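You operate a simulated robot arm through the tools that you are given. There is no shell and no other tool. Be economical: measure what you need, move in short steps, check, and stop when the job is done.

The job below is to be done with a simulated robot arm. You get a single attempt, and the scene is never put back.

## Task
Pour water into both red cups up to their lines and lay the purple toothbrush on the tray.
Fine: jug back where it stood; leave the other brush. Set down upright: water jug.

Only the result counts: the job must be done as asked and must still hold three seconds after the hand-in. Knocking over, shifting, dropping, spilling or breaking anything else fails it.

## Robot
A 6-joint arm with a two-finger parallel gripper, fixed in place. Base frame: the origin is at the foot of the arm, x ahead of it, y to its left, z up; the work surface is at about z = 0. Units: mm, degrees, N and s.
With the tool pointing down near the work surface it reaches from about 140 to 580 mm from the base axis. Its first joint turns from -66.0 to 66.0 degrees. Payload 2.1 kg.
The tool frame sits at the grasp point between the pads (the TCP): z along the fingers, y along the line on which they close. The tips reach 30 mm beyond it. Largest opening 94 mm; finger width 28, thickness 10; the body of the gripper, 50 by 96 mm, starts 55 mm behind the TCP.
Orientation is told as [roll, pitch, yaw] about the base's x, y, z axes, in that order, counted from this pose: with the fingers straight down and closing along the base's y, the tool's x points along the base's -x, its y along +y and its z along -z.

## Interface
- The arm moves only by the tool apply_moves. Its argument "series" is a list of rows, each an object (a shift or turn left out is 0, a gripper value left out holds the last) with "linear": the shift along the tool's x, y, z in units of 30 mm (1.0 is 30 mm), a list of three; "turn": the turn, a rotation vector about the tool's x, y, z in units of 8 degrees (1.0 is 8 degrees), a list of three; "fingers": the closure, from 0 (fully open) to 1 (shut). In form: [{"linear": [tx, ty, tz], "turn": [rx, ry, rz], "fingers": fingers}, ...]. A call has 1 to 8 rows; each row shifts and turns the commanded pose from where the row before left it, along the tool's axes as they then stand. A call with a number of a shift or a turn outside -1 to 1 is refused whole. Each row takes 0.2 s and may step no farther than 50 mm and 8.6 degrees from the row before; otherwise, or with a gripper value out of range, the whole call is refused. A pose out of reach is approached as far as the arm can. The call stops where the force on the tool passes 40 N (or 10 N more than at its start, if that is more) or the arm is blocked; 0.2 s more then pass. The fingers move at their own pace (about 72 mm/s each) and stop on an object; they squeeze with about 38 N. The grip force told is the motor's: it shows also when the fingers shut on nothing. Time passes only in rows, and 0.2 s behind the last, so rows that do not move let the fingers close. It gives the time, the measured TCP pose, the force on the tool (base axes), the opening and the grip force at its end, in the units of the frame above (readings bear some noise), with the torque about the TCP (base axes, N m) and any sound that the robot's microphone picked up.
- Cameras (640 x 400 px; columns grow to the right, rows downward): "scene" is fixed at [72.4, -386, 491.8]; the picture's right is [0.59, -0.81, 0.00], its down [-0.41, -0.30, -0.86] and it looks along [0.69, 0.51, -0.51] (base axes); focal length 214 px, centre (320, 200). "wrist" rides on the gripper at [76, 14, -102] in the tool frame; the picture's right is [-0.18, 0.98, 0.00], its down [-0.75, -0.14, -0.64] and it looks along [-0.63, -0.12, 0.77] (tool axes); focal length 243 px, centre (320, 200). There is no depth. A picture from a camera that has moved, and an enlarged one, comes with that camera's place and axes in the base frame and with its lens.
- camera(camera): a new picture of that camera. No time passes.
- close_up(camera, box): a new picture of the part [left, top, right, bottom] of that camera's present view, enlarged. No time passes.
- sign_off(): hands the job in; it is judged then, once.

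Go step by step. Nothing tells you positions but the pictures and the camera data: compare them with the known pose of the tool, close in by small moves and look again before you grip or let go. The budget is 120 turns and 64 pictures, counting those below and the enlarged ones. Unless the task says otherwise, let go and move clear before handing in, and close with one line.

The tools are called after "Emit:" as name(argument=value, ...) on one line, values as JSON. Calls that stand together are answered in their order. apply_moves: Moves the arm, as the interface text tells. Its arguments: {"type":"object","properties":{"series":{"type":"array"}},"required":["series"]} The other tools are called the same way: camera (camera) takes a picture; close_up (camera, box) takes an enlarged picture of a part of a camera's view; sign_off () hands the job in.

At the start:

```text
time_s: 0.0
position: [330.0, -200.8, 388.9]
tool_rot: [0.0, -0.1, 0.0]
force: [-0.4, 0.1, -0.3]
wrist_torque: [0.02, 0.01, -0.02]
finger_gap: 94.2
finger_force: 0.2
```

scene: 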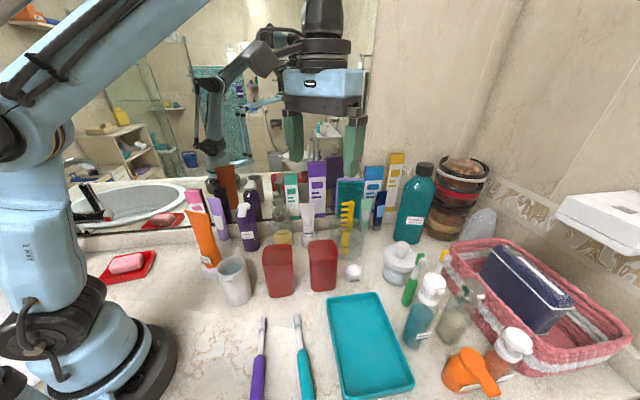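
wrist: 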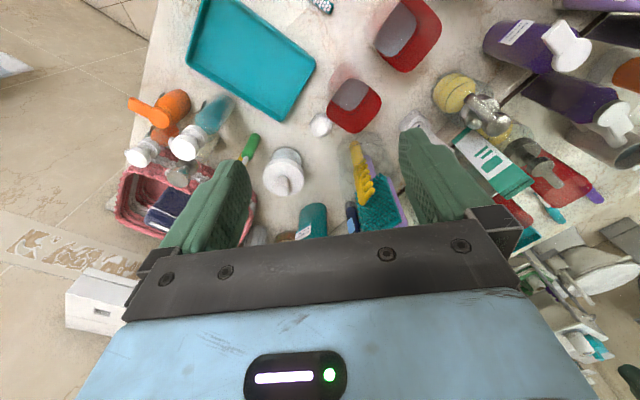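

I see two red cups, two brushes, a teal tray, and several bottles; the jug could be the orange thing or the grey one. I'll zoom in to identify the items before moving.

Emit:
close_up(camera="scene", box=[180, 200, 420, 350])

Emit:
close_up(camera="scene", box=[380, 240, 636, 400])

Emit:
close_up(camera="scene", box=[220, 280, 412, 400])

```text
2.67 times, centred on (300, 275) of scene
camera zoom: at [72.4, -386.0, 491.8], right [0.59, -0.81, 0.0], down [-0.41, -0.3, -0.86], along [0.69, 0.51, -0.51], focal length 572 px, centre (373, 0)
```

zoom: 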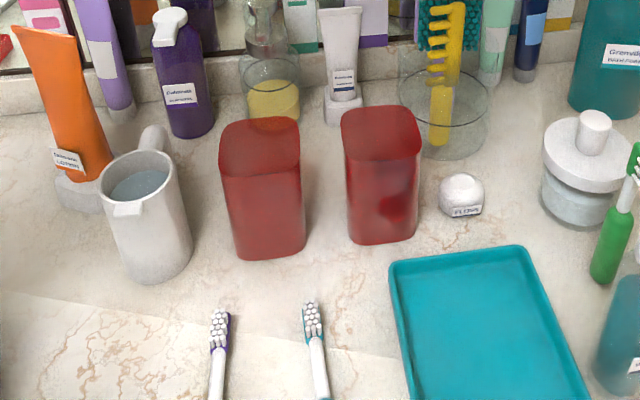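

```text
2.50 times, centred on (508, 320) of scene
camera zoom: at [72.4, -386.0, 491.8], right [0.59, -0.81, 0.0], down [-0.41, -0.3, -0.86], along [0.69, 0.51, -0.51], focal length 536 px, centre (-150, -100)
```

zoom: 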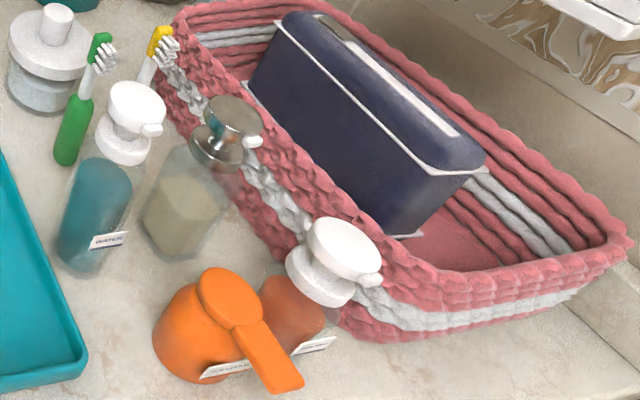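

```text
3.33 times, centred on (316, 340) of scene
camera zoom: at [72.4, -386.0, 491.8], right [0.59, -0.81, 0.0], down [-0.41, -0.3, -0.86], along [0.69, 0.51, -0.51], focal length 715 px, centre (333, -267)
```

zoom: 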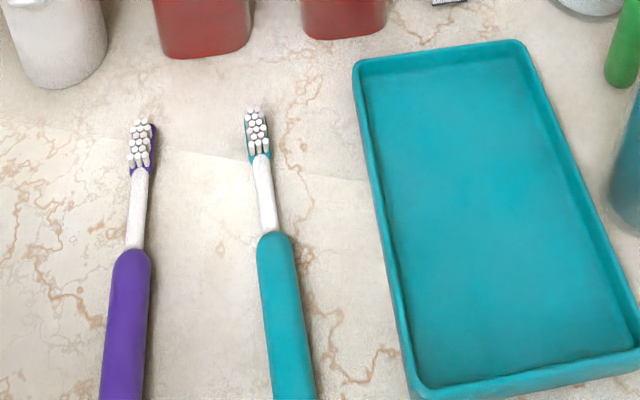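

The white-grey vessel at about (225,-20), with spout and handle, is the jug. The cups are near (300,-82) and (383,-166). I'll zoom in on the cups from the wrist camera to find the lines.

Emit:
close_up(camera="wrist", box=[310, 0, 470, 140])

Emit:
close_up(camera="scene", box=[200, 225, 360, 325])

```text
2.86 times, centred on (390, 70) of wrist
camera zoom: at [254.3, -184.4, 491.6], right [0.18, 0.98, 0.0], down [0.75, -0.14, 0.64], along [0.63, -0.12, -0.77], focal length 693 px, centre (120, 571)
```

zoom: 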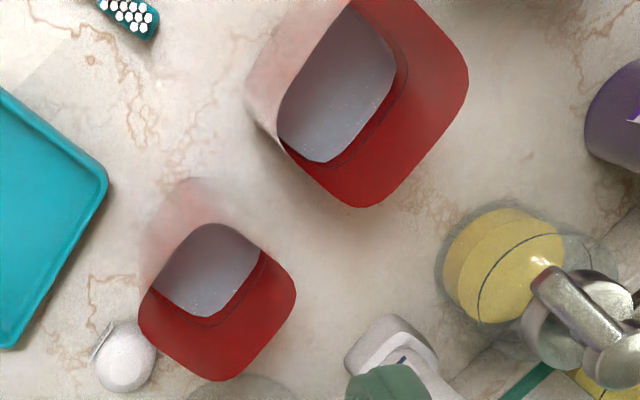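

```text
4.00 times, centred on (280, 275) of scene
camera zoom: at [72.4, -386.0, 491.8], right [0.59, -0.81, 0.0], down [-0.41, -0.3, -0.86], along [0.69, 0.51, -0.51], focal length 858 px, centre (480, -100)
```

zoom: 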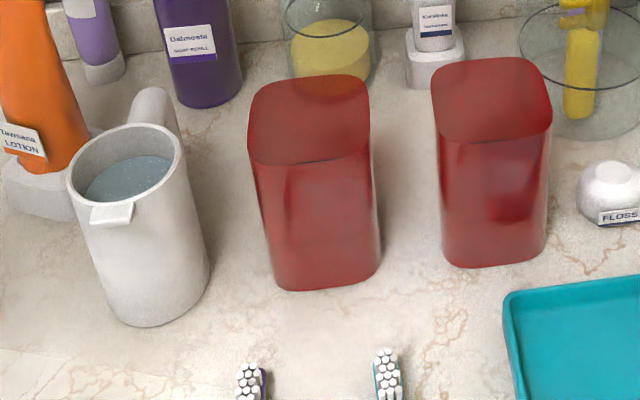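

The cups already hold some greyish water just under a dark line, and the jug's spout faces back toward the base. I'll shift the wrist camera to see the jug and both cups together.

Emit:
apply_moves(series=[{"linear": [0.556, 0.889, 0]}, {"linear": [0.556, 0.889, 0]}, {"linear": [0.556, 0.889, 0]}, {"linear": [0.556, 0.889, 0]}, {"linear": [0.556, 0.889, 0]}, {"linear": [0.556, 0.889, 0]}])

Emit:
camera(camera="wrist")

```text
time_s: 1.4
position: [228.7, -39.8, 388.9]
tool_rot: [0.1, 0.0, 0.0]
force: [0.4, 0.7, -0.6]
wrist_torque: [-0.01, 0.01, 0.0]
finger_gap: 93.9
finger_force: 0.0
```

```text
56 pictures are left
camera wrist: at [152.1, -23.5, 492.1], right [0.18, 0.98, 0.0], down [0.75, -0.14, 0.64], along [0.63, -0.12, -0.77], focal length 243 px, centre (320, 200)
```

wrist: 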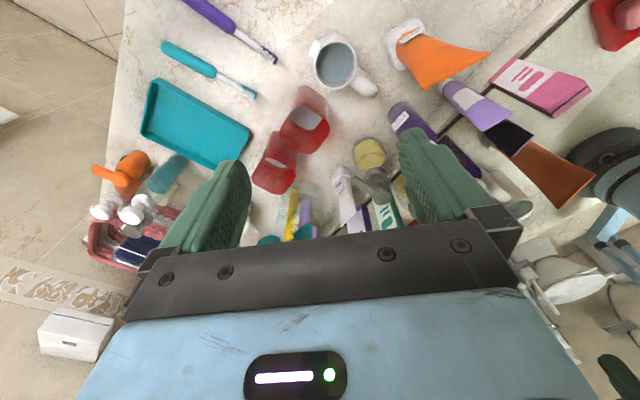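

Emit:
close_up(camera="wrist", box=[230, 20, 422, 200])

```text
2.22 times, centred on (326, 110) of wrist
camera zoom: at [152.1, -23.5, 492.1], right [0.18, 0.98, 0.0], down [0.75, -0.14, 0.64], along [0.63, -0.12, -0.77], focal length 539 px, centre (307, 400)
```

zoom: 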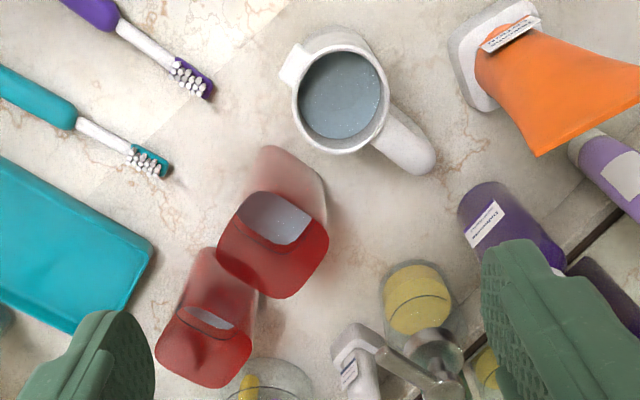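

Triangulated positions: the jug axis is about (226,-16) with the rim at z≈110, cup 1 is at (312,-81) and cup 2 at (392,-157), rims at z≈112. I'll go above the jug and yaw about 46° so the tool x axis lines up with the spout.

Emit:
apply_moves(series=[{"linear": [0.073, 0.793, 0], "fingers": 0.1}, {"turn": [0, 0, -0.958]}, {"turn": [0, 0, -0.958]}, {"turn": [0, 0, -0.958]}, {"turn": [0, 0, -0.958]}, {"turn": [0, 0, -0.958]}, {"turn": [0, 0, -0.958]}])

Emit:
apply_moves(series=[{"linear": [0, 0, 1]}, {"linear": [0, 0, 1]}, {"linear": [0, 0, 1]}, {"linear": [0, 0, 1]}, {"linear": [0, 0, 1]}, {"linear": [0, 0, 0.6]}])

Emit:
camera(camera="wrist")

Emit:
close_up(camera="scene", box=[160, 150, 360, 325])

```text
time_s: 3.0
position: [228.9, -15.9, 388.4]
tool_rot: [0.0, 0.0, 46.0]
force: [0.1, -0.4, 0.1]
wrist_torque: [-0.02, 0.02, 0.02]
finger_gap: 84.7
finger_force: 0.0
```

```text
time_s: 4.4
position: [228.0, -14.7, 220.6]
tool_rot: [0.0, 0.0, 46.0]
force: [0.2, 1.1, 0.5]
wrist_torque: [0.01, 0.02, -0.01]
finger_gap: 84.7
finger_force: 0.0
```

```text
54 pictures are left
camera wrist: at [164.6, -58.2, 323.5], right [-0.58, 0.82, 0.0], down [0.63, 0.44, 0.64], along [0.52, 0.37, -0.77], focal length 243 px, centre (320, 200)
```

wrist: 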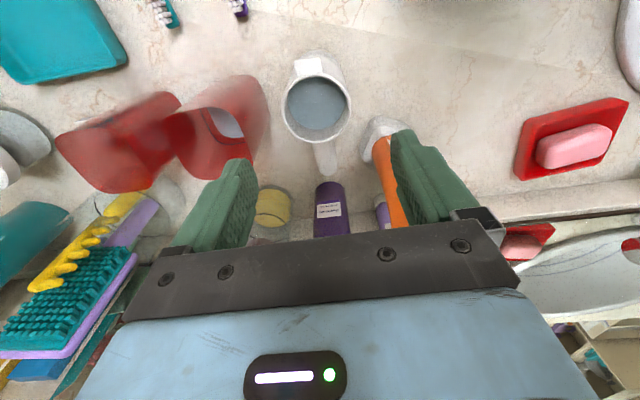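

```text
2.29 times, centred on (260, 238) of scene
camera zoom: at [72.4, -386.0, 491.8], right [0.59, -0.81, 0.0], down [-0.41, -0.3, -0.86], along [0.69, 0.51, -0.51], focal length 490 px, centre (457, 114)
```

zoom: 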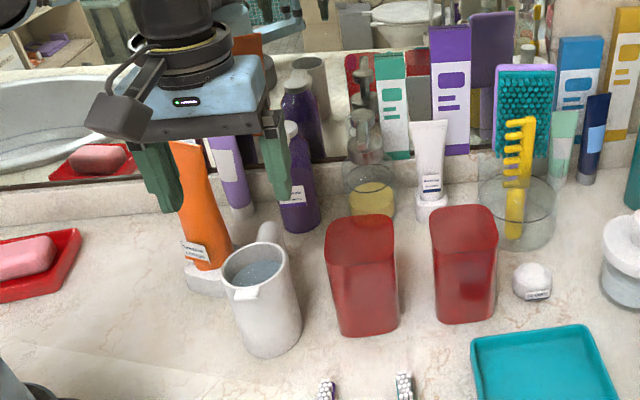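

The yaw lines up with the spout, and the jug sits about 5 mm toward the tool's +x. I'll correct that, lower to just above the rim, and check.

Emit:
apply_moves(series=[{"linear": [0.2, -0.05, 0.8]}, {"linear": [0, 0, 0.8]}, {"linear": [0, 0, 0.7]}])

Emit:
camera(camera="wrist")

```text
time_s: 5.2
position: [223.8, -20.8, 151.2]
tool_rot: [0.1, 0.0, 45.9]
force: [0.5, 0.0, -0.4]
wrist_torque: [-0.04, -0.01, 0.02]
finger_gap: 84.6
finger_force: 0.1
```

```text
52 pictures are left
camera wrist: at [159.7, -64.3, 253.5], right [-0.58, 0.82, 0.0], down [0.63, 0.44, 0.64], along [0.52, 0.37, -0.77], focal length 243 px, centre (320, 200)
```

wrist: 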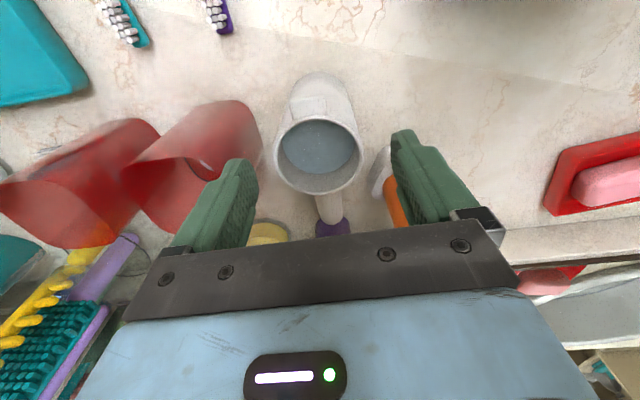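

The jug is centred to about 2–3 mm. I'll lower to z≈66 and close on it.

Emit:
apply_moves(series=[{"linear": [-0.08, -0.06, 0.7]}, {"linear": [0, 0, 0.7]}, {"linear": [0, 0, 0.7]}, {"linear": [0, 0, 0.7]}])

Emit:
close_up(camera="scene", box=[160, 150, 360, 325])

```text
time_s: 6.2
position: [227.7, -20.6, 67.2]
tool_rot: [-0.1, 0.0, 46.0]
force: [0.0, -1.0, 0.0]
wrist_torque: [-0.01, 0.02, 0.02]
finger_gap: 84.3
finger_force: 0.0
```

```text
2.29 times, centred on (260, 238) of scene
camera zoom: at [72.4, -386.0, 491.8], right [0.59, -0.81, 0.0], down [-0.41, -0.3, -0.86], along [0.69, 0.51, -0.51], focal length 490 px, centre (457, 114)
```

zoom: 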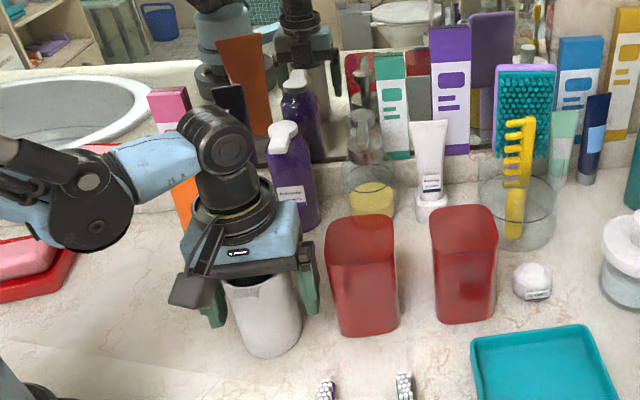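

The fingers straddle the jug cleanly, so I'll close them.

Emit:
apply_moves(series=[{"fingers": 0.25}, {"fingers": 0.35}, {"fingers": 1}, {"fingers": 1}, {"fingers": 1}])

Emit:
apply_moves(series=[{"linear": [0, 0, -0.5]}, {"linear": [0, 0, -0.5]}])

```text
time_s: 7.4
position: [228.3, -20.0, 66.6]
tool_rot: [-0.1, 0.0, 45.9]
force: [1.5, -0.3, 0.5]
wrist_torque: [-0.03, 0.04, -0.03]
finger_gap: 61.5
finger_force: 38.4
```

```text
time_s: 8.0
position: [228.4, -20.3, 97.5]
tool_rot: [0.0, -0.1, 46.0]
force: [0.1, 0.5, -3.6]
wrist_torque: [-0.02, 0.02, 0.0]
finger_gap: 61.7
finger_force: 37.8
```

I have the jug, at about 0.37 kg. I'll lift it straight up well clear, then look at the cups.

Emit:
apply_moves(series=[{"linear": [0, 0, -0.7]}, {"linear": [0, 0, -0.9]}, {"linear": [0, 0, -0.9]}, {"linear": [0, 0, -0.9]}, {"linear": [0, 0, -0.9]}, {"linear": [0, 0, -0.7]}])

Emit:
apply_moves(series=[{"turn": [0, 0, 0.5]}, {"turn": [0, 0, 0.9]}, {"turn": [0, 0, 0.9]}, {"turn": [0, 0, 0.9]}, {"turn": [0, 0, 0.9]}, {"turn": [0, 0, 0.9]}, {"turn": [0, 0, 0.4]}])

Emit:
camera(camera="wrist")

```text
time_s: 9.4
position: [228.0, -22.1, 248.2]
tool_rot: [0.0, 0.0, 46.0]
force: [-0.2, -0.6, -3.1]
wrist_torque: [0.01, 0.03, -0.01]
finger_gap: 61.6
finger_force: 38.0
```

```text
time_s: 11.0
position: [227.9, -21.0, 248.6]
tool_rot: [-0.1, 0.1, 2.7]
force: [0.8, -0.4, -3.5]
wrist_torque: [-0.02, 0.05, 0.0]
finger_gap: 61.9
finger_force: 38.0
```

```text
50 pictures are left
camera wrist: at [150.9, -8.7, 350.6], right [0.14, 0.99, 0.0], down [0.76, -0.11, 0.64], along [0.64, -0.09, -0.77], focal length 243 px, centre (320, 200)
```

wrist: 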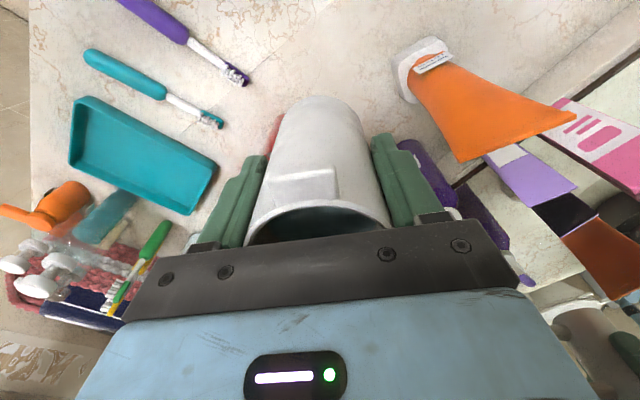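

The jug hides the cups here. I'll move so the camera looks nearly straight down into cup 1 from above, with the jug well clear of it.

Emit:
apply_moves(series=[{"linear": [-0.4, -0.3, 0]}, {"linear": [-0.76, -0.54, 0]}, {"linear": [-0.76, -0.54, 0]}, {"linear": [-0.76, -0.54, 0]}, {"linear": [-0.76, -0.54, 0]}])

Emit:
camera(camera="wrist")

```text
time_s: 12.2
position: [336.5, -89.6, 249.5]
tool_rot: [0.0, 0.0, 2.7]
force: [-0.7, -0.2, -2.8]
wrist_torque: [0.06, 0.06, -0.02]
finger_gap: 61.6
finger_force: 37.5
```

```text
49 pictures are left
camera wrist: at [258.9, -77.1, 352.3], right [0.14, 0.99, 0.0], down [0.76, -0.1, 0.64], along [0.64, -0.09, -0.77], focal length 243 px, centre (320, 200)
```

wrist: 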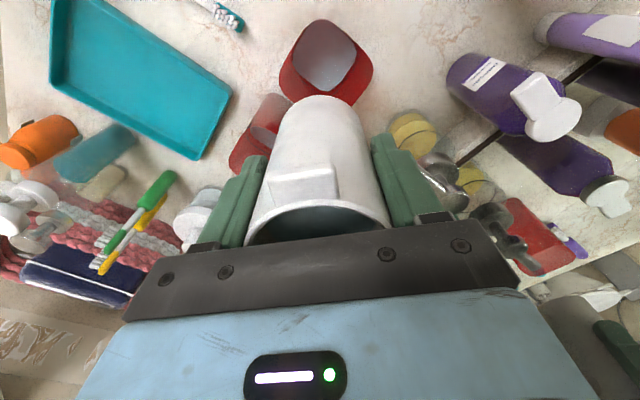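

Emit:
close_up(camera="wrist", box=[260, 0, 400, 110])

```text
3.64 times, centred on (330, 55) of wrist
camera zoom: at [258.9, -77.1, 352.3], right [0.14, 0.99, 0.0], down [0.76, -0.1, 0.64], along [0.64, -0.09, -0.77], focal length 882 px, centre (284, 727)
```

zoom: 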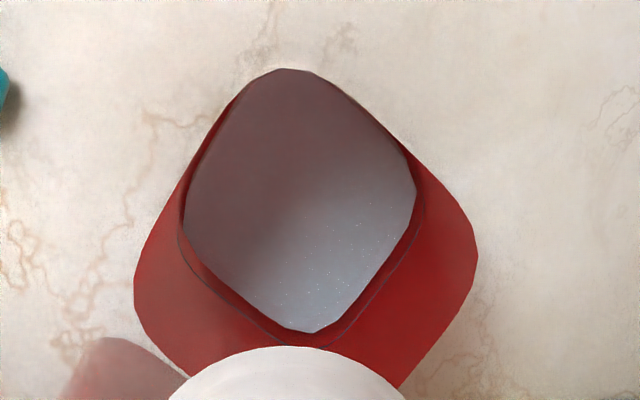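

Cup 1's centre checks out at (312,-80), with the water surface low and the line about 10–15 mm above it. I'll move to the pouring spot beyond the cup, still high, and begin tilting without reaching the pour angle yet.

Emit:
apply_moves(series=[{"linear": [-0.6, 0.18, 0.7]}, {"linear": [-0.6, 0.18, 0.7]}, {"turn": [0, -0.5, 0]}, {"turn": [0, -0.9, 0]}, {"turn": [0, -0.9, 0]}])

Emit:
camera(camera="scene")

```text
time_s: 13.4
position: [370.5, -75.8, 206.0]
tool_rot: [0.0, -18.6, 2.7]
force: [-0.1, -0.6, -3.6]
wrist_torque: [0.0, 0.09, -0.01]
finger_gap: 61.5
finger_force: 38.0
```

```text
47 pictures are left
```

scene: 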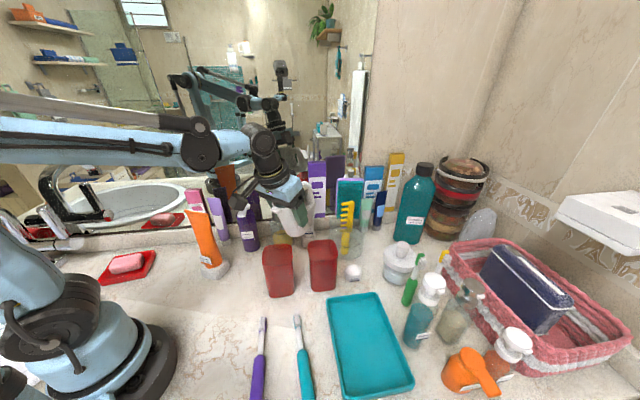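

The jug hovers clear behind cup 1. I'll tilt a little more, just short of pouring, and lower it.

Emit:
apply_moves(series=[{"turn": [0, -0.5, 0]}, {"turn": [0, -0.5, 0]}, {"linear": [0.18, 0, 0.357]}, {"linear": [0.18, 0, 0.357]}, {"linear": [0.18, 0, 0.357]}])

Emit:
close_up(camera="scene", box=[220, 160, 380, 310])

```text
time_s: 14.6
position: [370.2, -76.4, 169.9]
tool_rot: [0.2, -26.5, 2.7]
force: [0.7, 0.1, -2.9]
wrist_torque: [0.0, 0.08, 0.01]
finger_gap: 61.5
finger_force: 37.9
```

```text
2.67 times, centred on (300, 235) of scene
camera zoom: at [72.4, -386.0, 491.7], right [0.59, -0.81, 0.0], down [-0.41, -0.3, -0.86], along [0.69, 0.51, -0.51], focal length 572 px, centre (373, 107)
```

zoom: 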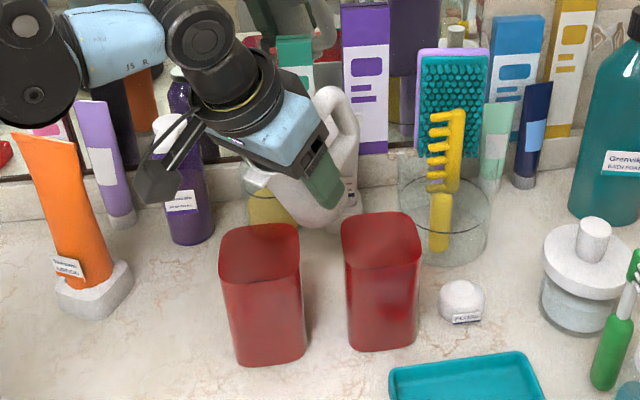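

Everything is clear. I'll start the pour in small tilt steps.

Emit:
apply_moves(series=[{"turn": [0, -0.3, 0]}, {"turn": [0, -0.3, 0]}, {"turn": [0, -0.3, 0]}, {}, {}])

Emit:
close_up(camera="scene", box=[230, 180, 340, 300])

```text
time_s: 15.8
position: [371.9, -77.0, 169.7]
tool_rot: [0.0, -33.5, 2.8]
force: [0.0, 0.9, -3.4]
wrist_torque: [0.02, 0.1, -0.02]
finger_gap: 61.8
finger_force: 38.1
```

```text
3.33 times, centred on (285, 240) of scene
camera zoom: at [72.4, -386.0, 491.7], right [0.59, -0.81, 0.0], down [-0.41, -0.3, -0.86], along [0.69, 0.51, -0.51], focal length 715 px, centre (437, 67)
```

zoom: 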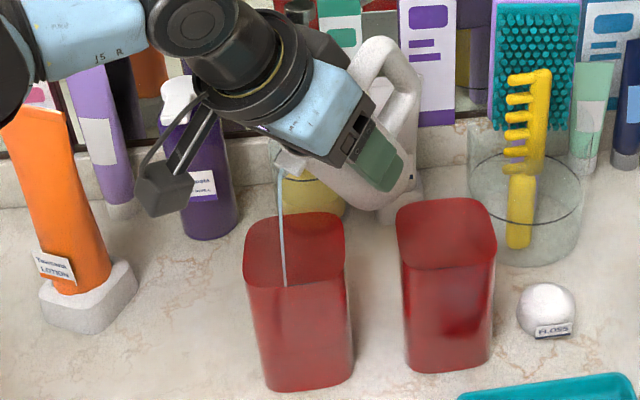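

The stream is falling well inside the cup. I'll hold so the flow at this angle runs out, then check.

Emit:
apply_moves(series=[{}, {}, {}, {}, {}])

Emit:
close_up(camera="scene", box=[230, 180, 340, 300])

Emit:
close_up(camera="wrist", box=[240, 0, 400, 100])

```text
time_s: 17.0
position: [371.2, -76.3, 170.1]
tool_rot: [0.1, -33.6, 2.8]
force: [-1.6, -0.8, -3.5]
wrist_torque: [-0.02, 0.06, -0.01]
finger_gap: 61.8
finger_force: 37.9
```

```text
3.33 times, centred on (285, 240) of scene
camera zoom: at [72.4, -386.0, 491.7], right [0.59, -0.81, 0.0], down [-0.41, -0.3, -0.86], along [0.69, 0.51, -0.51], focal length 715 px, centre (437, 67)
```

zoom: 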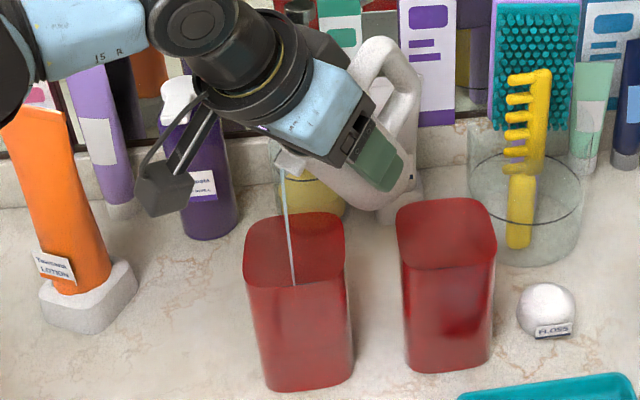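

```text
4.00 times, centred on (320, 50) of wrist
camera zoom: at [249.9, -67.4, 213.5], right [0.11, 0.99, 0.1], down [0.28, -0.13, 0.95], along [0.95, -0.07, -0.29], focal length 970 px, centre (320, 800)
```

zoom: 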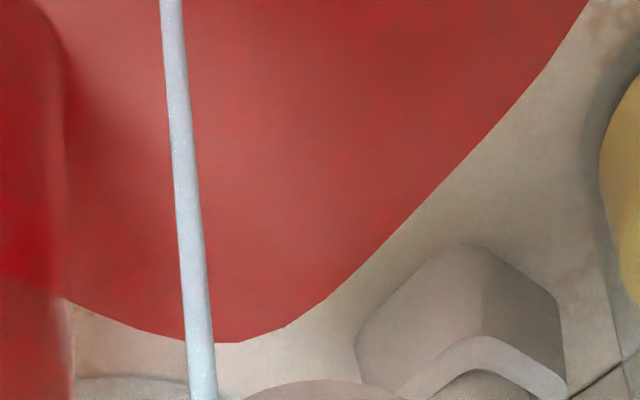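

It's still flowing thinly. I'll let it run a bit more, then tilt back, raise, and look at the level.

Emit:
apply_moves(series=[{}, {}, {}, {}, {}])

Emit:
apply_moves(series=[{"turn": [0, 0.7, 0]}, {"turn": [0, 0.7, 0]}, {"linear": [-0.25, 0, -0.6]}, {"linear": [-0.4, 0, -0.8]}, {"turn": [0, 0.9, 0], "linear": [0, 0, -0.5]}, {"turn": [0, 0.9, 0]}, {"turn": [0, 0.9, 0]}])

```text
time_s: 18.2
position: [370.6, -77.3, 169.3]
tool_rot: [0.0, -33.5, 2.7]
force: [0.5, -0.2, -3.8]
wrist_torque: [-0.02, 0.1, 0.0]
finger_gap: 61.5
finger_force: 37.8
```

```text
time_s: 19.8
position: [365.2, -76.2, 230.0]
tool_rot: [-0.1, -0.6, 2.8]
force: [0.6, -0.3, -3.9]
wrist_torque: [-0.01, 0.06, 0.0]
finger_gap: 61.8
finger_force: 37.8
```

Now back to the earlier viewing pose for a direct comparison.

Emit:
apply_moves(series=[{"linear": [0.5, -0.2, -0.33]}, {"linear": [0.48, -0.2, -0.32]}])

Emit:
close_up(camera="wrist", box=[260, 0, 400, 110])

```text
time_s: 20.4
position: [336.8, -89.6, 250.0]
tool_rot: [0.0, -0.8, 2.8]
force: [-0.1, -0.5, -3.9]
wrist_torque: [-0.03, 0.0, -0.02]
finger_gap: 61.7
finger_force: 38.0
```

```text
3.64 times, centred on (330, 55) of wrist
camera zoom: at [257.7, -78.1, 351.2], right [0.14, 0.99, 0.0], down [0.75, -0.11, 0.65], along [0.65, -0.09, -0.76], focal length 882 px, centre (284, 727)
```

zoom: 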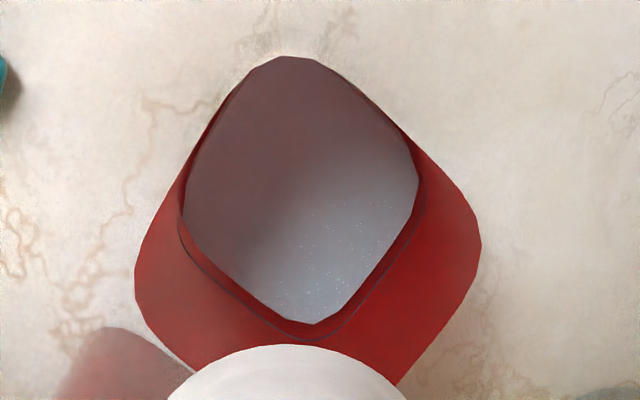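

The level rose only about 1–2 mm and the line is still around 14 mm above it. I'll go back and pour with a steeper tilt.

Emit:
apply_moves(series=[{"linear": [-0.57, 0.2, 0.7]}, {"linear": [-0.57, 0.2, 0.7]}, {"turn": [0, -0.79, 0]}, {"turn": [0, -0.79, 0]}, {"turn": [0, -0.79, 0]}, {"turn": [0, -0.78, 0]}, {"linear": [0.27, 0, 0.55]}, {"linear": [0.27, 0, 0.55]}])

Emit:
apply_moves(series=[{"turn": [0, -0.4, 0]}, {"turn": [0, -0.4, 0]}, {"turn": [0, -0.4, 0]}, {"turn": [0, -0.4, 0]}, {"turn": [0, -0.4, 0]}, {}])

Emit:
close_up(camera="scene", box=[230, 180, 340, 300])

```text
time_s: 22.2
position: [370.5, -78.7, 170.0]
tool_rot: [-0.1, -26.0, 2.7]
force: [1.0, -0.6, -3.7]
wrist_torque: [-0.02, 0.09, -0.01]
finger_gap: 61.8
finger_force: 38.2
```

```text
time_s: 23.6
position: [371.2, -78.6, 169.7]
tool_rot: [0.1, -42.2, 2.9]
force: [1.5, 0.2, -3.2]
wrist_torque: [-0.03, 0.12, 0.01]
finger_gap: 61.8
finger_force: 37.7
```

```text
3.33 times, centred on (285, 240) of scene
camera zoom: at [72.4, -386.0, 491.8], right [0.59, -0.81, 0.0], down [-0.41, -0.3, -0.86], along [0.69, 0.51, -0.51], focal length 715 px, centre (437, 67)
```

zoom: 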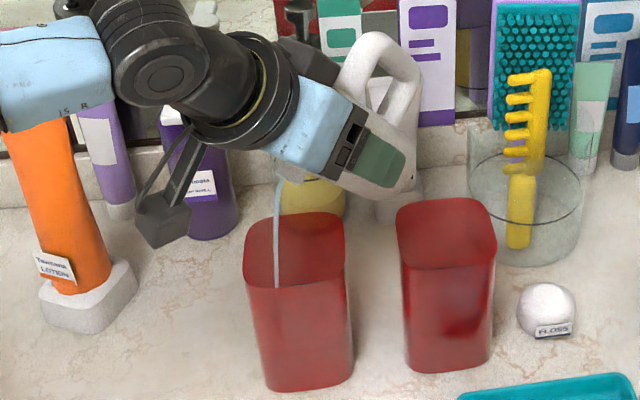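

Flow is steady and still well inside. I'll hold for more.

Emit:
apply_moves(series=[{}, {}, {}, {}, {}, {}, {}, {}])

Emit:
close_up(camera="scene", box=[230, 180, 340, 300])

```text
time_s: 25.4
position: [371.1, -78.1, 171.0]
tool_rot: [0.0, -42.1, 2.8]
force: [0.6, 0.6, -3.1]
wrist_torque: [0.01, 0.12, -0.02]
finger_gap: 61.7
finger_force: 38.0
```

```text
3.33 times, centred on (285, 240) of scene
camera zoom: at [72.4, -386.0, 491.8], right [0.59, -0.81, 0.0], down [-0.41, -0.3, -0.86], along [0.69, 0.51, -0.51], focal length 715 px, centre (437, 67)
```

zoom: 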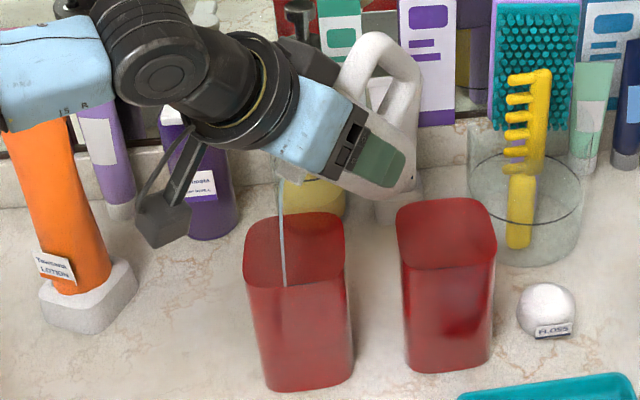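

The flow is thinning. I'll tilt back and check the level from the viewing pose.

Emit:
apply_moves(series=[{"turn": [0, 1, 0]}, {"turn": [0, 1, 0]}, {"linear": [-0.27, 0, -0.55]}, {"linear": [-0.27, 0, -0.55]}, {"turn": [0, 1, 0]}, {"turn": [0, 1, 0]}, {"turn": [0, 1, 0]}, {"turn": [0, 0.25, 0]}])

Emit:
apply_moves(series=[{"linear": [0.57, -0.2, -0.72]}, {"linear": [0.57, -0.2, -0.7]}])

Emit:
close_up(camera="wrist", box=[260, 0, 400, 110])

```text
time_s: 27.2
position: [371.7, -78.1, 207.4]
tool_rot: [0.0, 0.1, 2.6]
force: [-0.5, 0.1, -3.8]
wrist_torque: [0.0, 0.03, -0.01]
finger_gap: 61.8
finger_force: 38.2
```

```text
time_s: 27.8
position: [338.0, -91.0, 249.6]
tool_rot: [0.0, 0.0, 2.8]
force: [-0.4, 0.7, -2.8]
wrist_torque: [-0.01, 0.03, 0.01]
finger_gap: 61.7
finger_force: 37.4
```

```text
3.64 times, centred on (330, 55) of wrist
camera zoom: at [261.7, -78.6, 353.0], right [0.14, 0.99, 0.0], down [0.76, -0.1, 0.64], along [0.64, -0.09, -0.77], focal length 882 px, centre (284, 727)
```

zoom: 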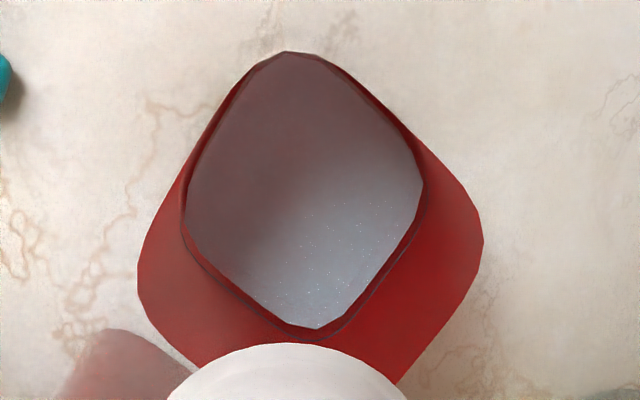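

About 40% of the way to the line. Next pour goes to about 49°.

Emit:
apply_moves(series=[{"linear": [-0.57, 0.22, 0.7]}, {"linear": [-0.57, 0.22, 0.7]}, {"turn": [0, -0.82, 0]}, {"turn": [0, -0.82, 0]}, {"turn": [0, -0.82, 0]}, {"turn": [0, -0.82, 0]}, {"linear": [0.27, 0, 0.55]}, {"linear": [0.27, 0, 0.55]}])

Emit:
apply_moves(series=[{"turn": [0, -0.6, 0]}, {"turn": [0, -0.6, 0]}, {"turn": [0, -0.6, 0]}, {"turn": [0, -0.4, 0]}, {"turn": [0, -0.4, 0]}, {"turn": [0, -0.3, 0]}, {}, {}])

Emit:
close_up(camera="scene", box=[230, 180, 340, 300])

```text
time_s: 29.6
position: [370.5, -76.2, 173.3]
tool_rot: [0.0, -26.4, 2.8]
force: [-0.7, -0.5, -3.2]
wrist_torque: [-0.01, 0.07, 0.03]
finger_gap: 61.8
finger_force: 38.0
```

```text
time_s: 31.4
position: [372.0, -76.4, 171.7]
tool_rot: [0.0, -49.5, 2.8]
force: [0.2, -0.7, -3.2]
wrist_torque: [-0.04, 0.12, 0.0]
finger_gap: 61.7
finger_force: 38.1
```

```text
3.33 times, centred on (285, 240) of scene
camera zoom: at [72.4, -386.0, 491.8], right [0.59, -0.81, 0.0], down [-0.41, -0.3, -0.86], along [0.69, 0.51, -0.51], focal length 715 px, centre (437, 67)
```

zoom: 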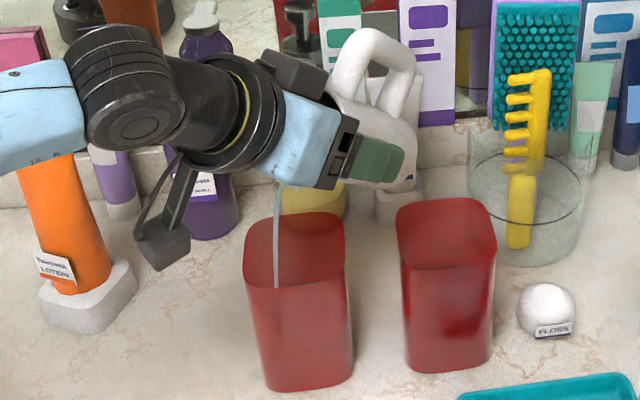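

Pouring steadily. I'll hold 1.8 s, then tilt back and check.

Emit:
apply_moves(series=[{}, {}, {}, {}, {}, {}, {}, {}])

Emit:
apply_moves(series=[{"turn": [0, 0.96, 0]}, {"turn": [0, 0.96, 0]}, {"turn": [0, 0.96, 0]}, {"linear": [-0.27, 0, -0.53]}, {"linear": [-0.27, 0, -0.53]}, {"turn": [0, 1, 0]}, {"turn": [0, 1, 0]}, {"turn": [0, 1, 0]}])

Emit:
apply_moves(series=[{"linear": [0.57, -0.22, -0.72], "turn": [0, 0.31, 0]}, {"linear": [0.57, -0.22, -0.72]}])

Emit:
close_up(camera="wrist", box=[260, 0, 400, 110])

```text
time_s: 33.2
position: [370.8, -75.9, 171.4]
tool_rot: [0.0, -49.4, 2.7]
force: [0.5, 0.4, -3.6]
wrist_torque: [0.0, 0.11, 0.0]
finger_gap: 61.8
finger_force: 38.1
```

```text
time_s: 35.0
position: [371.9, -74.8, 207.7]
tool_rot: [0.0, -2.3, 2.7]
force: [-0.1, 0.6, -3.4]
wrist_torque: [-0.02, 0.01, -0.01]
finger_gap: 61.7
finger_force: 37.9
```

```text
time_s: 35.6
position: [336.7, -91.1, 249.1]
tool_rot: [0.0, 0.1, 2.7]
force: [0.0, 0.2, -3.1]
wrist_torque: [-0.01, 0.04, 0.0]
finger_gap: 61.7
finger_force: 38.3
```

```text
3.64 times, centred on (330, 55) of wrist
camera zoom: at [260.5, -78.6, 352.4], right [0.14, 0.99, 0.0], down [0.76, -0.1, 0.64], along [0.63, -0.09, -0.77], focal length 882 px, centre (284, 727)
```

zoom: 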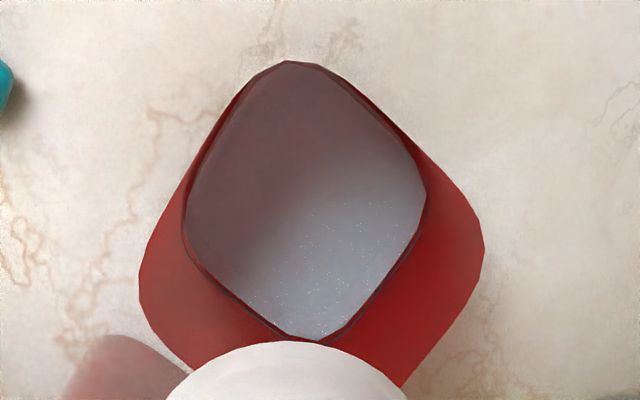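

Very close now; I'll zoom in on the line.

Emit:
close_up(camera="wrist", box=[295, 50, 360, 98])

```text
8.33 times, centred on (328, 74) of wrist
camera zoom: at [260.5, -78.6, 352.4], right [0.14, 0.99, 0.0], down [0.76, -0.1, 0.64], along [0.63, -0.09, -0.77], focal length 2022 px, centre (258, 1250)
```

zoom: 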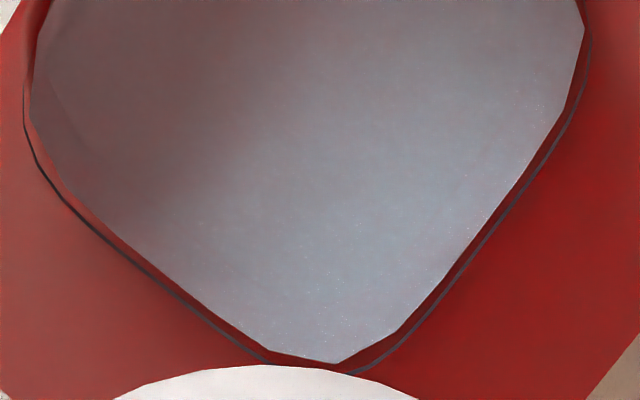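

About a third of the original gap is left, roughly 4–5 mm. One more short pour to a slightly steeper tilt.

Emit:
apply_moves(series=[{"linear": [-0.57, 0.22, 0.7]}, {"linear": [-0.57, 0.22, 0.7]}, {"turn": [0, -0.82, 0]}, {"turn": [0, -0.82, 0]}, {"turn": [0, -0.82, 0]}, {"turn": [0, -0.82, 0]}, {"linear": [0.27, 0, 0.55]}, {"linear": [0.27, 0, 0.55]}])

Emit:
apply_moves(series=[{"turn": [0, -0.7, 0]}, {"turn": [0, -0.7, 0]}, {"turn": [0, -0.7, 0]}, {"turn": [0, -0.5, 0]}, {"turn": [0, -0.3, 0]}, {"turn": [0, -0.15, 0]}, {}, {}])

Emit:
close_up(camera="scene", box=[230, 180, 340, 300])

```text
time_s: 37.4
position: [369.6, -72.1, 172.4]
tool_rot: [0.0, -26.2, 2.8]
force: [-0.5, -0.3, -2.6]
wrist_torque: [-0.01, 0.09, 0.0]
finger_gap: 61.6
finger_force: 38.7
```

```text
time_s: 39.2
position: [370.8, -76.9, 171.5]
tool_rot: [0.0, -50.5, 2.8]
force: [-0.2, 0.4, -2.2]
wrist_torque: [0.0, 0.09, 0.0]
finger_gap: 61.6
finger_force: 38.0
```

```text
3.33 times, centred on (285, 240) of scene
camera zoom: at [72.4, -386.0, 491.8], right [0.59, -0.81, 0.0], down [-0.41, -0.3, -0.86], along [0.69, 0.51, -0.51], focal length 715 px, centre (437, 67)
```

zoom: 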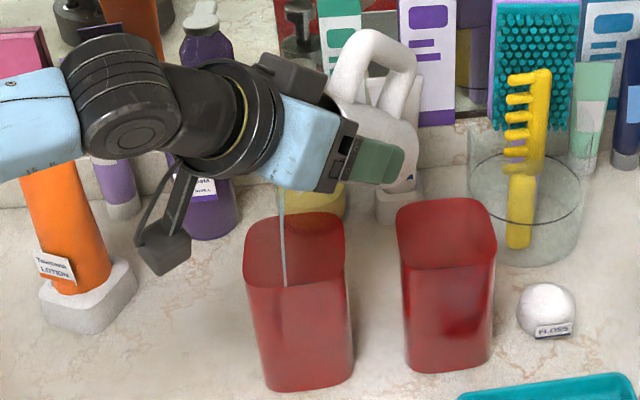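

Emit:
apply_moves(series=[{}, {}, {}, {}])

Emit:
apply_moves(series=[{"turn": [0, 1, 0]}, {"turn": [0, 1, 0]}, {"turn": [0, 1, 0]}, {"linear": [-0.27, 0, -0.53]}, {"linear": [-0.27, 0, -0.53]}, {"turn": [0, 1, 0]}, {"turn": [0, 1, 0]}, {"turn": [0, 1, 0]}])

Emit:
apply_moves(series=[{"linear": [0.57, -0.22, -0.72], "turn": [0, 0.31, 0]}, {"linear": [0.57, -0.22, -0.72]}])

Emit:
close_up(camera="wrist", box=[295, 50, 360, 98])

```text
time_s: 40.2
position: [369.7, -76.9, 170.4]
tool_rot: [0.0, -50.5, 2.8]
force: [1.0, -0.7, -2.8]
wrist_torque: [-0.01, 0.08, -0.02]
finger_gap: 61.6
finger_force: 38.3
```

```text
time_s: 42.0
position: [370.3, -75.7, 205.5]
tool_rot: [0.0, -2.5, 2.8]
force: [-0.8, -0.1, -3.3]
wrist_torque: [0.04, 0.07, -0.02]
finger_gap: 61.8
finger_force: 37.8
```

```text
time_s: 42.6
position: [335.5, -91.1, 248.2]
tool_rot: [0.0, 0.0, 2.8]
force: [0.7, -0.1, -2.9]
wrist_torque: [0.0, 0.04, 0.05]
finger_gap: 61.9
finger_force: 38.0
```

```text
8.33 times, centred on (328, 74) of wrist
camera zoom: at [258.3, -79.2, 351.2], right [0.14, 0.99, 0.0], down [0.76, -0.1, 0.64], along [0.64, -0.09, -0.77], focal length 2022 px, centre (258, 1250)
```

zoom: 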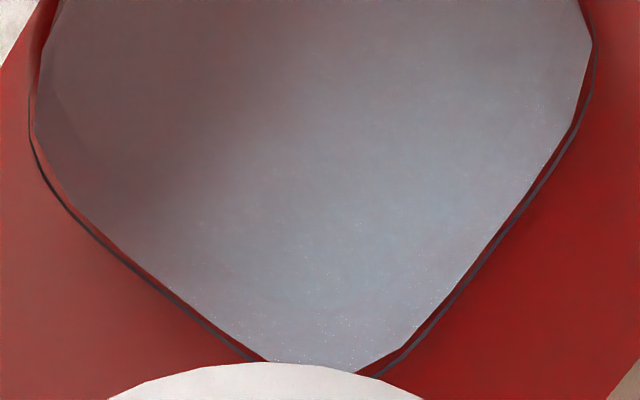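

The gap has halved again, to about 2–3 mm. One more small pour of about the same size.

Emit:
apply_moves(series=[{"linear": [-0.58, 0.22, 0.7]}, {"linear": [-0.58, 0.22, 0.68]}, {"turn": [0, -0.82, 0]}, {"turn": [0, -0.82, 0]}, {"turn": [0, -0.82, 0]}, {"turn": [0, -0.82, 0]}, {"linear": [0.27, 0, 0.53]}, {"linear": [0.27, 0, 0.53]}])

Emit:
apply_moves(series=[{"turn": [0, -0.8, 0]}, {"turn": [0, -0.8, 0]}, {"turn": [0, -0.8, 0]}, {"turn": [0, -0.5, 0]}, {"turn": [0, -0.25, 0]}, {"turn": [0, -0.1, 0]}, {}, {}])

Emit:
apply_moves(series=[{}, {}])

Emit:
apply_moves(series=[{"turn": [0, 1, 0]}, {"turn": [0, 1, 0]}, {"turn": [0, 1, 0]}, {"linear": [-0.27, 0, -0.53]}, {"linear": [-0.27, 0, -0.53]}, {"turn": [0, 1, 0]}, {"turn": [0, 1, 0]}, {"turn": [0, 1, 0]}])

Emit:
apply_moves(series=[{"linear": [0.57, -0.22, -0.72], "turn": [0, 0.53, 0]}, {"linear": [0.57, -0.22, -0.72]}])

Emit:
close_up(camera="wrist", box=[295, 50, 360, 98])

```text
time_s: 44.4
position: [369.1, -76.1, 170.6]
tool_rot: [0.1, -26.3, 2.8]
force: [-0.3, -0.4, -2.6]
wrist_torque: [-0.01, 0.04, -0.02]
finger_gap: 61.7
finger_force: 38.2
```

```text
time_s: 46.2
position: [370.6, -76.1, 170.8]
tool_rot: [0.0, -52.3, 2.8]
force: [-0.5, 0.2, -2.3]
wrist_torque: [-0.02, 0.13, -0.01]
finger_gap: 61.9
finger_force: 37.5
```

```text
time_s: 46.8
position: [370.4, -75.7, 172.5]
tool_rot: [0.0, -52.4, 2.8]
force: [0.0, -0.3, -2.4]
wrist_torque: [0.0, 0.1, -0.03]
finger_gap: 61.6
finger_force: 37.7
```

```text
time_s: 48.6
position: [369.4, -76.3, 208.1]
tool_rot: [-0.1, -4.2, 2.9]
force: [-0.6, 0.1, -2.8]
wrist_torque: [0.01, 0.01, 0.02]
finger_gap: 61.8
finger_force: 37.7
```

```text
time_s: 49.2
position: [335.6, -95.6, 250.4]
tool_rot: [0.0, 0.1, 2.8]
force: [-0.9, 0.9, -3.0]
wrist_torque: [0.01, 0.01, 0.05]
finger_gap: 61.5
finger_force: 37.2
```

```text
8.33 times, centred on (328, 74) of wrist
camera zoom: at [259.2, -82.2, 352.6], right [0.14, 0.99, 0.0], down [0.76, -0.1, 0.64], along [0.64, -0.09, -0.77], focal length 2022 px, centre (258, 1250)
```

zoom: 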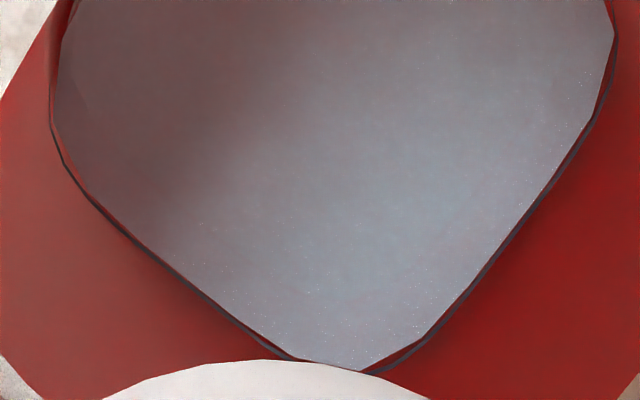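

Cup 1's water now meets the line nearly all round. Next I'll move over to view cup 2 with a yaw of about -40°, which keeps the jug clear of the comb glass.

Emit:
apply_moves(series=[{"linear": [-0.526, -0.738, 0]}, {"linear": [-0.526, -0.738, 0]}, {"linear": [-0.526, -0.738, 0]}, {"linear": [-0.526, -0.738, 0]}])

Emit:
apply_moves(series=[{"turn": [0, 0, 0.892]}, {"turn": [0, 0, 0.892]}, {"turn": [0, 0, 0.892]}, {"turn": [0, 0, 0.892]}, {"turn": [0, 0, 0.892]}, {"turn": [0, 0, 0.892]}])

Emit:
camera(camera="wrist")

Emit:
close_up(camera="wrist", box=[260, 0, 400, 110])

```text
time_s: 50.2
position: [402.0, -177.4, 249.5]
tool_rot: [0.0, -0.1, 2.8]
force: [0.2, 0.7, -3.4]
wrist_torque: [-0.01, 0.04, -0.03]
finger_gap: 61.7
finger_force: 37.9
```

```text
time_s: 51.6
position: [401.1, -176.4, 249.8]
tool_rot: [0.0, -0.1, -40.2]
force: [-0.2, 0.7, -3.9]
wrist_torque: [0.03, 0.05, 0.01]
finger_gap: 61.7
finger_force: 37.8
```

```text
32 pictures are left
camera wrist: at [352.1, -115.2, 352.3], right [0.78, 0.63, 0.0], down [0.48, -0.59, 0.64], along [0.41, -0.5, -0.77], focal length 243 px, centre (320, 200)
```

wrist: 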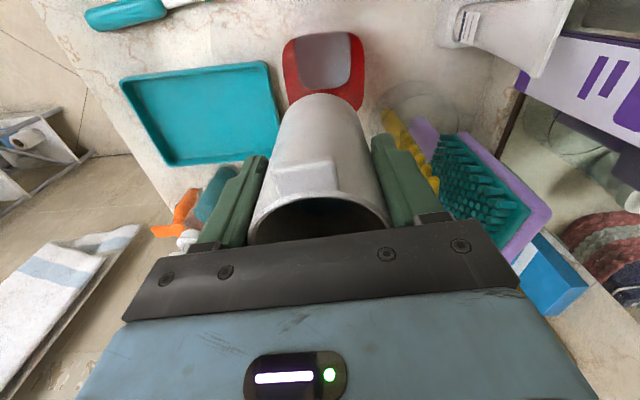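

```text
3.64 times, centred on (330, 55) of wrist
camera zoom: at [352.1, -115.2, 352.3], right [0.78, 0.63, 0.0], down [0.48, -0.59, 0.64], along [0.41, -0.5, -0.77], focal length 882 px, centre (284, 727)
```

zoom: 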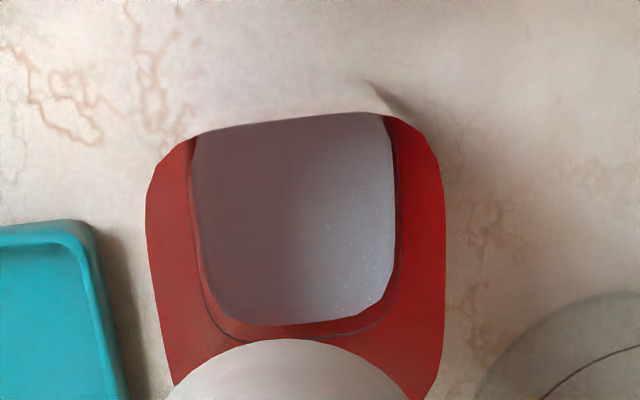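

Cup 2's centre is about (389,-155) and its gap is similar to cup 1's at the start. I'll move into the pour position, tilt to 26° while high, then lower.

Emit:
apply_moves(series=[{"linear": [-0.62, 0.145, 0.7]}, {"linear": [-0.62, 0.145, 0.7]}, {"turn": [0, -0.82, 0]}, {"turn": [0, -0.82, 0]}, {"turn": [0, -0.82, 0]}, {"turn": [0, -0.82, 0]}, {"linear": [0.27, 0, 0.53]}, {"linear": [0.27, 0, 0.53]}])

Emit:
close_up(camera="scene", box=[230, 150, 430, 310])

```text
time_s: 53.4
position: [437.2, -190.3, 173.3]
tool_rot: [0.1, -26.3, -40.1]
force: [0.2, 0.0, -2.1]
wrist_torque: [0.03, 0.08, 0.03]
finger_gap: 61.6
finger_force: 38.0
```

```text
2.50 times, centred on (330, 230) of scene
camera zoom: at [72.4, -386.0, 491.7], right [0.59, -0.81, 0.0], down [-0.41, -0.3, -0.86], along [0.69, 0.51, -0.51], focal length 536 px, centre (295, 125)
```

zoom: 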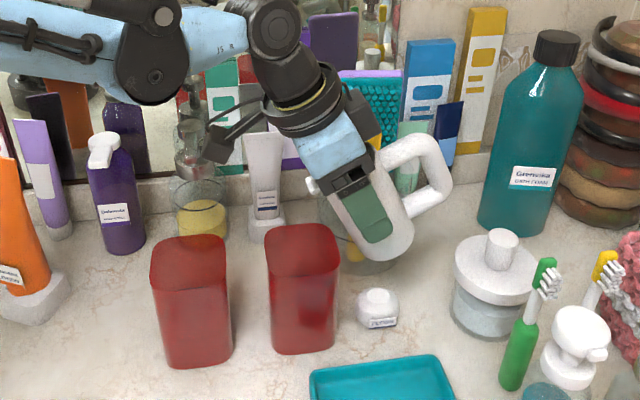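

The spout is over cup 2 and everything nearby is clear. I'll tilt gradually to about 54°.

Emit:
apply_moves(series=[{"turn": [0, -0.8, 0]}, {"turn": [0, -0.8, 0]}, {"turn": [0, -0.8, 0]}, {"turn": [0, -0.5, 0]}, {"turn": [0, -0.3, 0]}, {"turn": [0, -0.3, 0]}, {}])

Emit:
close_up(camera="scene", box=[260, 170, 400, 310])

```text
time_s: 55.0
position: [435.8, -193.6, 172.1]
tool_rot: [0.1, -54.3, -40.1]
force: [0.6, -0.1, -2.6]
wrist_torque: [0.11, 0.09, -0.02]
finger_gap: 61.8
finger_force: 38.3
```

```text
2.86 times, centred on (330, 240) of scene
camera zoom: at [72.4, -386.0, 491.7], right [0.59, -0.81, 0.0], down [-0.41, -0.3, -0.86], along [0.69, 0.51, -0.51], focal length 613 px, centre (291, 86)
```

zoom: 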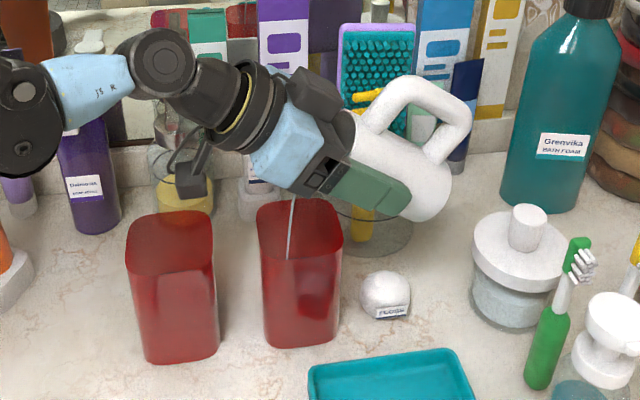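

The stream lands inside cup 2. I'll continue with a slow extra tilt, then return to check.

Emit:
apply_moves(series=[{}, {}, {"turn": [0, -0.25, 0]}, {"turn": [0, -0.25, 0]}, {}, {}, {}, {}])

Emit:
apply_moves(series=[{"turn": [0, 1, 0]}, {"turn": [0, 1, 0]}, {"turn": [0, 1, 0]}, {"turn": [0, 1, 0]}, {"linear": [-0.27, 0, -0.53]}, {"linear": [-0.27, 0, -0.53]}, {"turn": [0, 1, 0]}, {"turn": [0, 1, 0]}])

Emit:
apply_moves(series=[{"turn": [0, 1, 0]}, {"linear": [0.62, -0.145, -0.7], "turn": [0, 0.28, 0]}, {"linear": [0.62, -0.145, -0.7]}])

Emit:
close_up(camera="wrist", box=[290, 15, 370, 100])

```text
time_s: 56.8
position: [435.2, -193.5, 172.6]
tool_rot: [0.1, -58.3, -40.1]
force: [-0.3, -0.1, -2.3]
wrist_torque: [0.12, 0.11, 0.03]
finger_gap: 61.8
finger_force: 37.9
```

```text
time_s: 58.6
position: [435.8, -193.4, 208.1]
tool_rot: [0.2, -10.2, -40.0]
force: [0.5, 0.3, -2.4]
wrist_torque: [0.04, 0.07, -0.04]
finger_gap: 61.6
finger_force: 37.8
```

```text
time_s: 59.4
position: [400.2, -174.8, 246.7]
tool_rot: [0.2, 0.0, -40.1]
force: [-0.2, 0.4, -3.3]
wrist_torque: [-0.04, 0.0, 0.02]
finger_gap: 61.8
finger_force: 37.5
```

```text
4.71 times, centred on (330, 58) of wrist
camera zoom: at [351.5, -114.2, 349.5], right [0.77, 0.63, 0.0], down [0.49, -0.59, 0.64], along [0.41, -0.5, -0.77], focal length 1142 px, centre (273, 871)
```

zoom: 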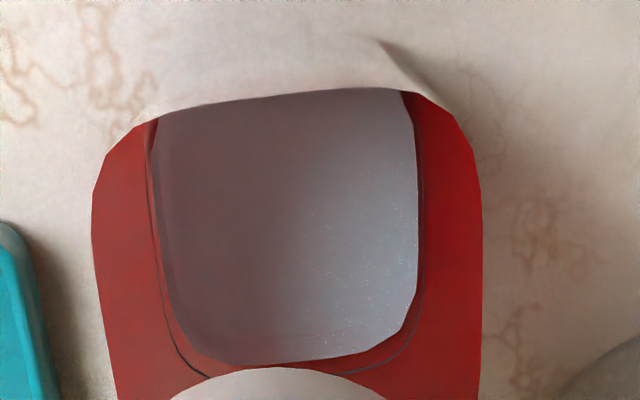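

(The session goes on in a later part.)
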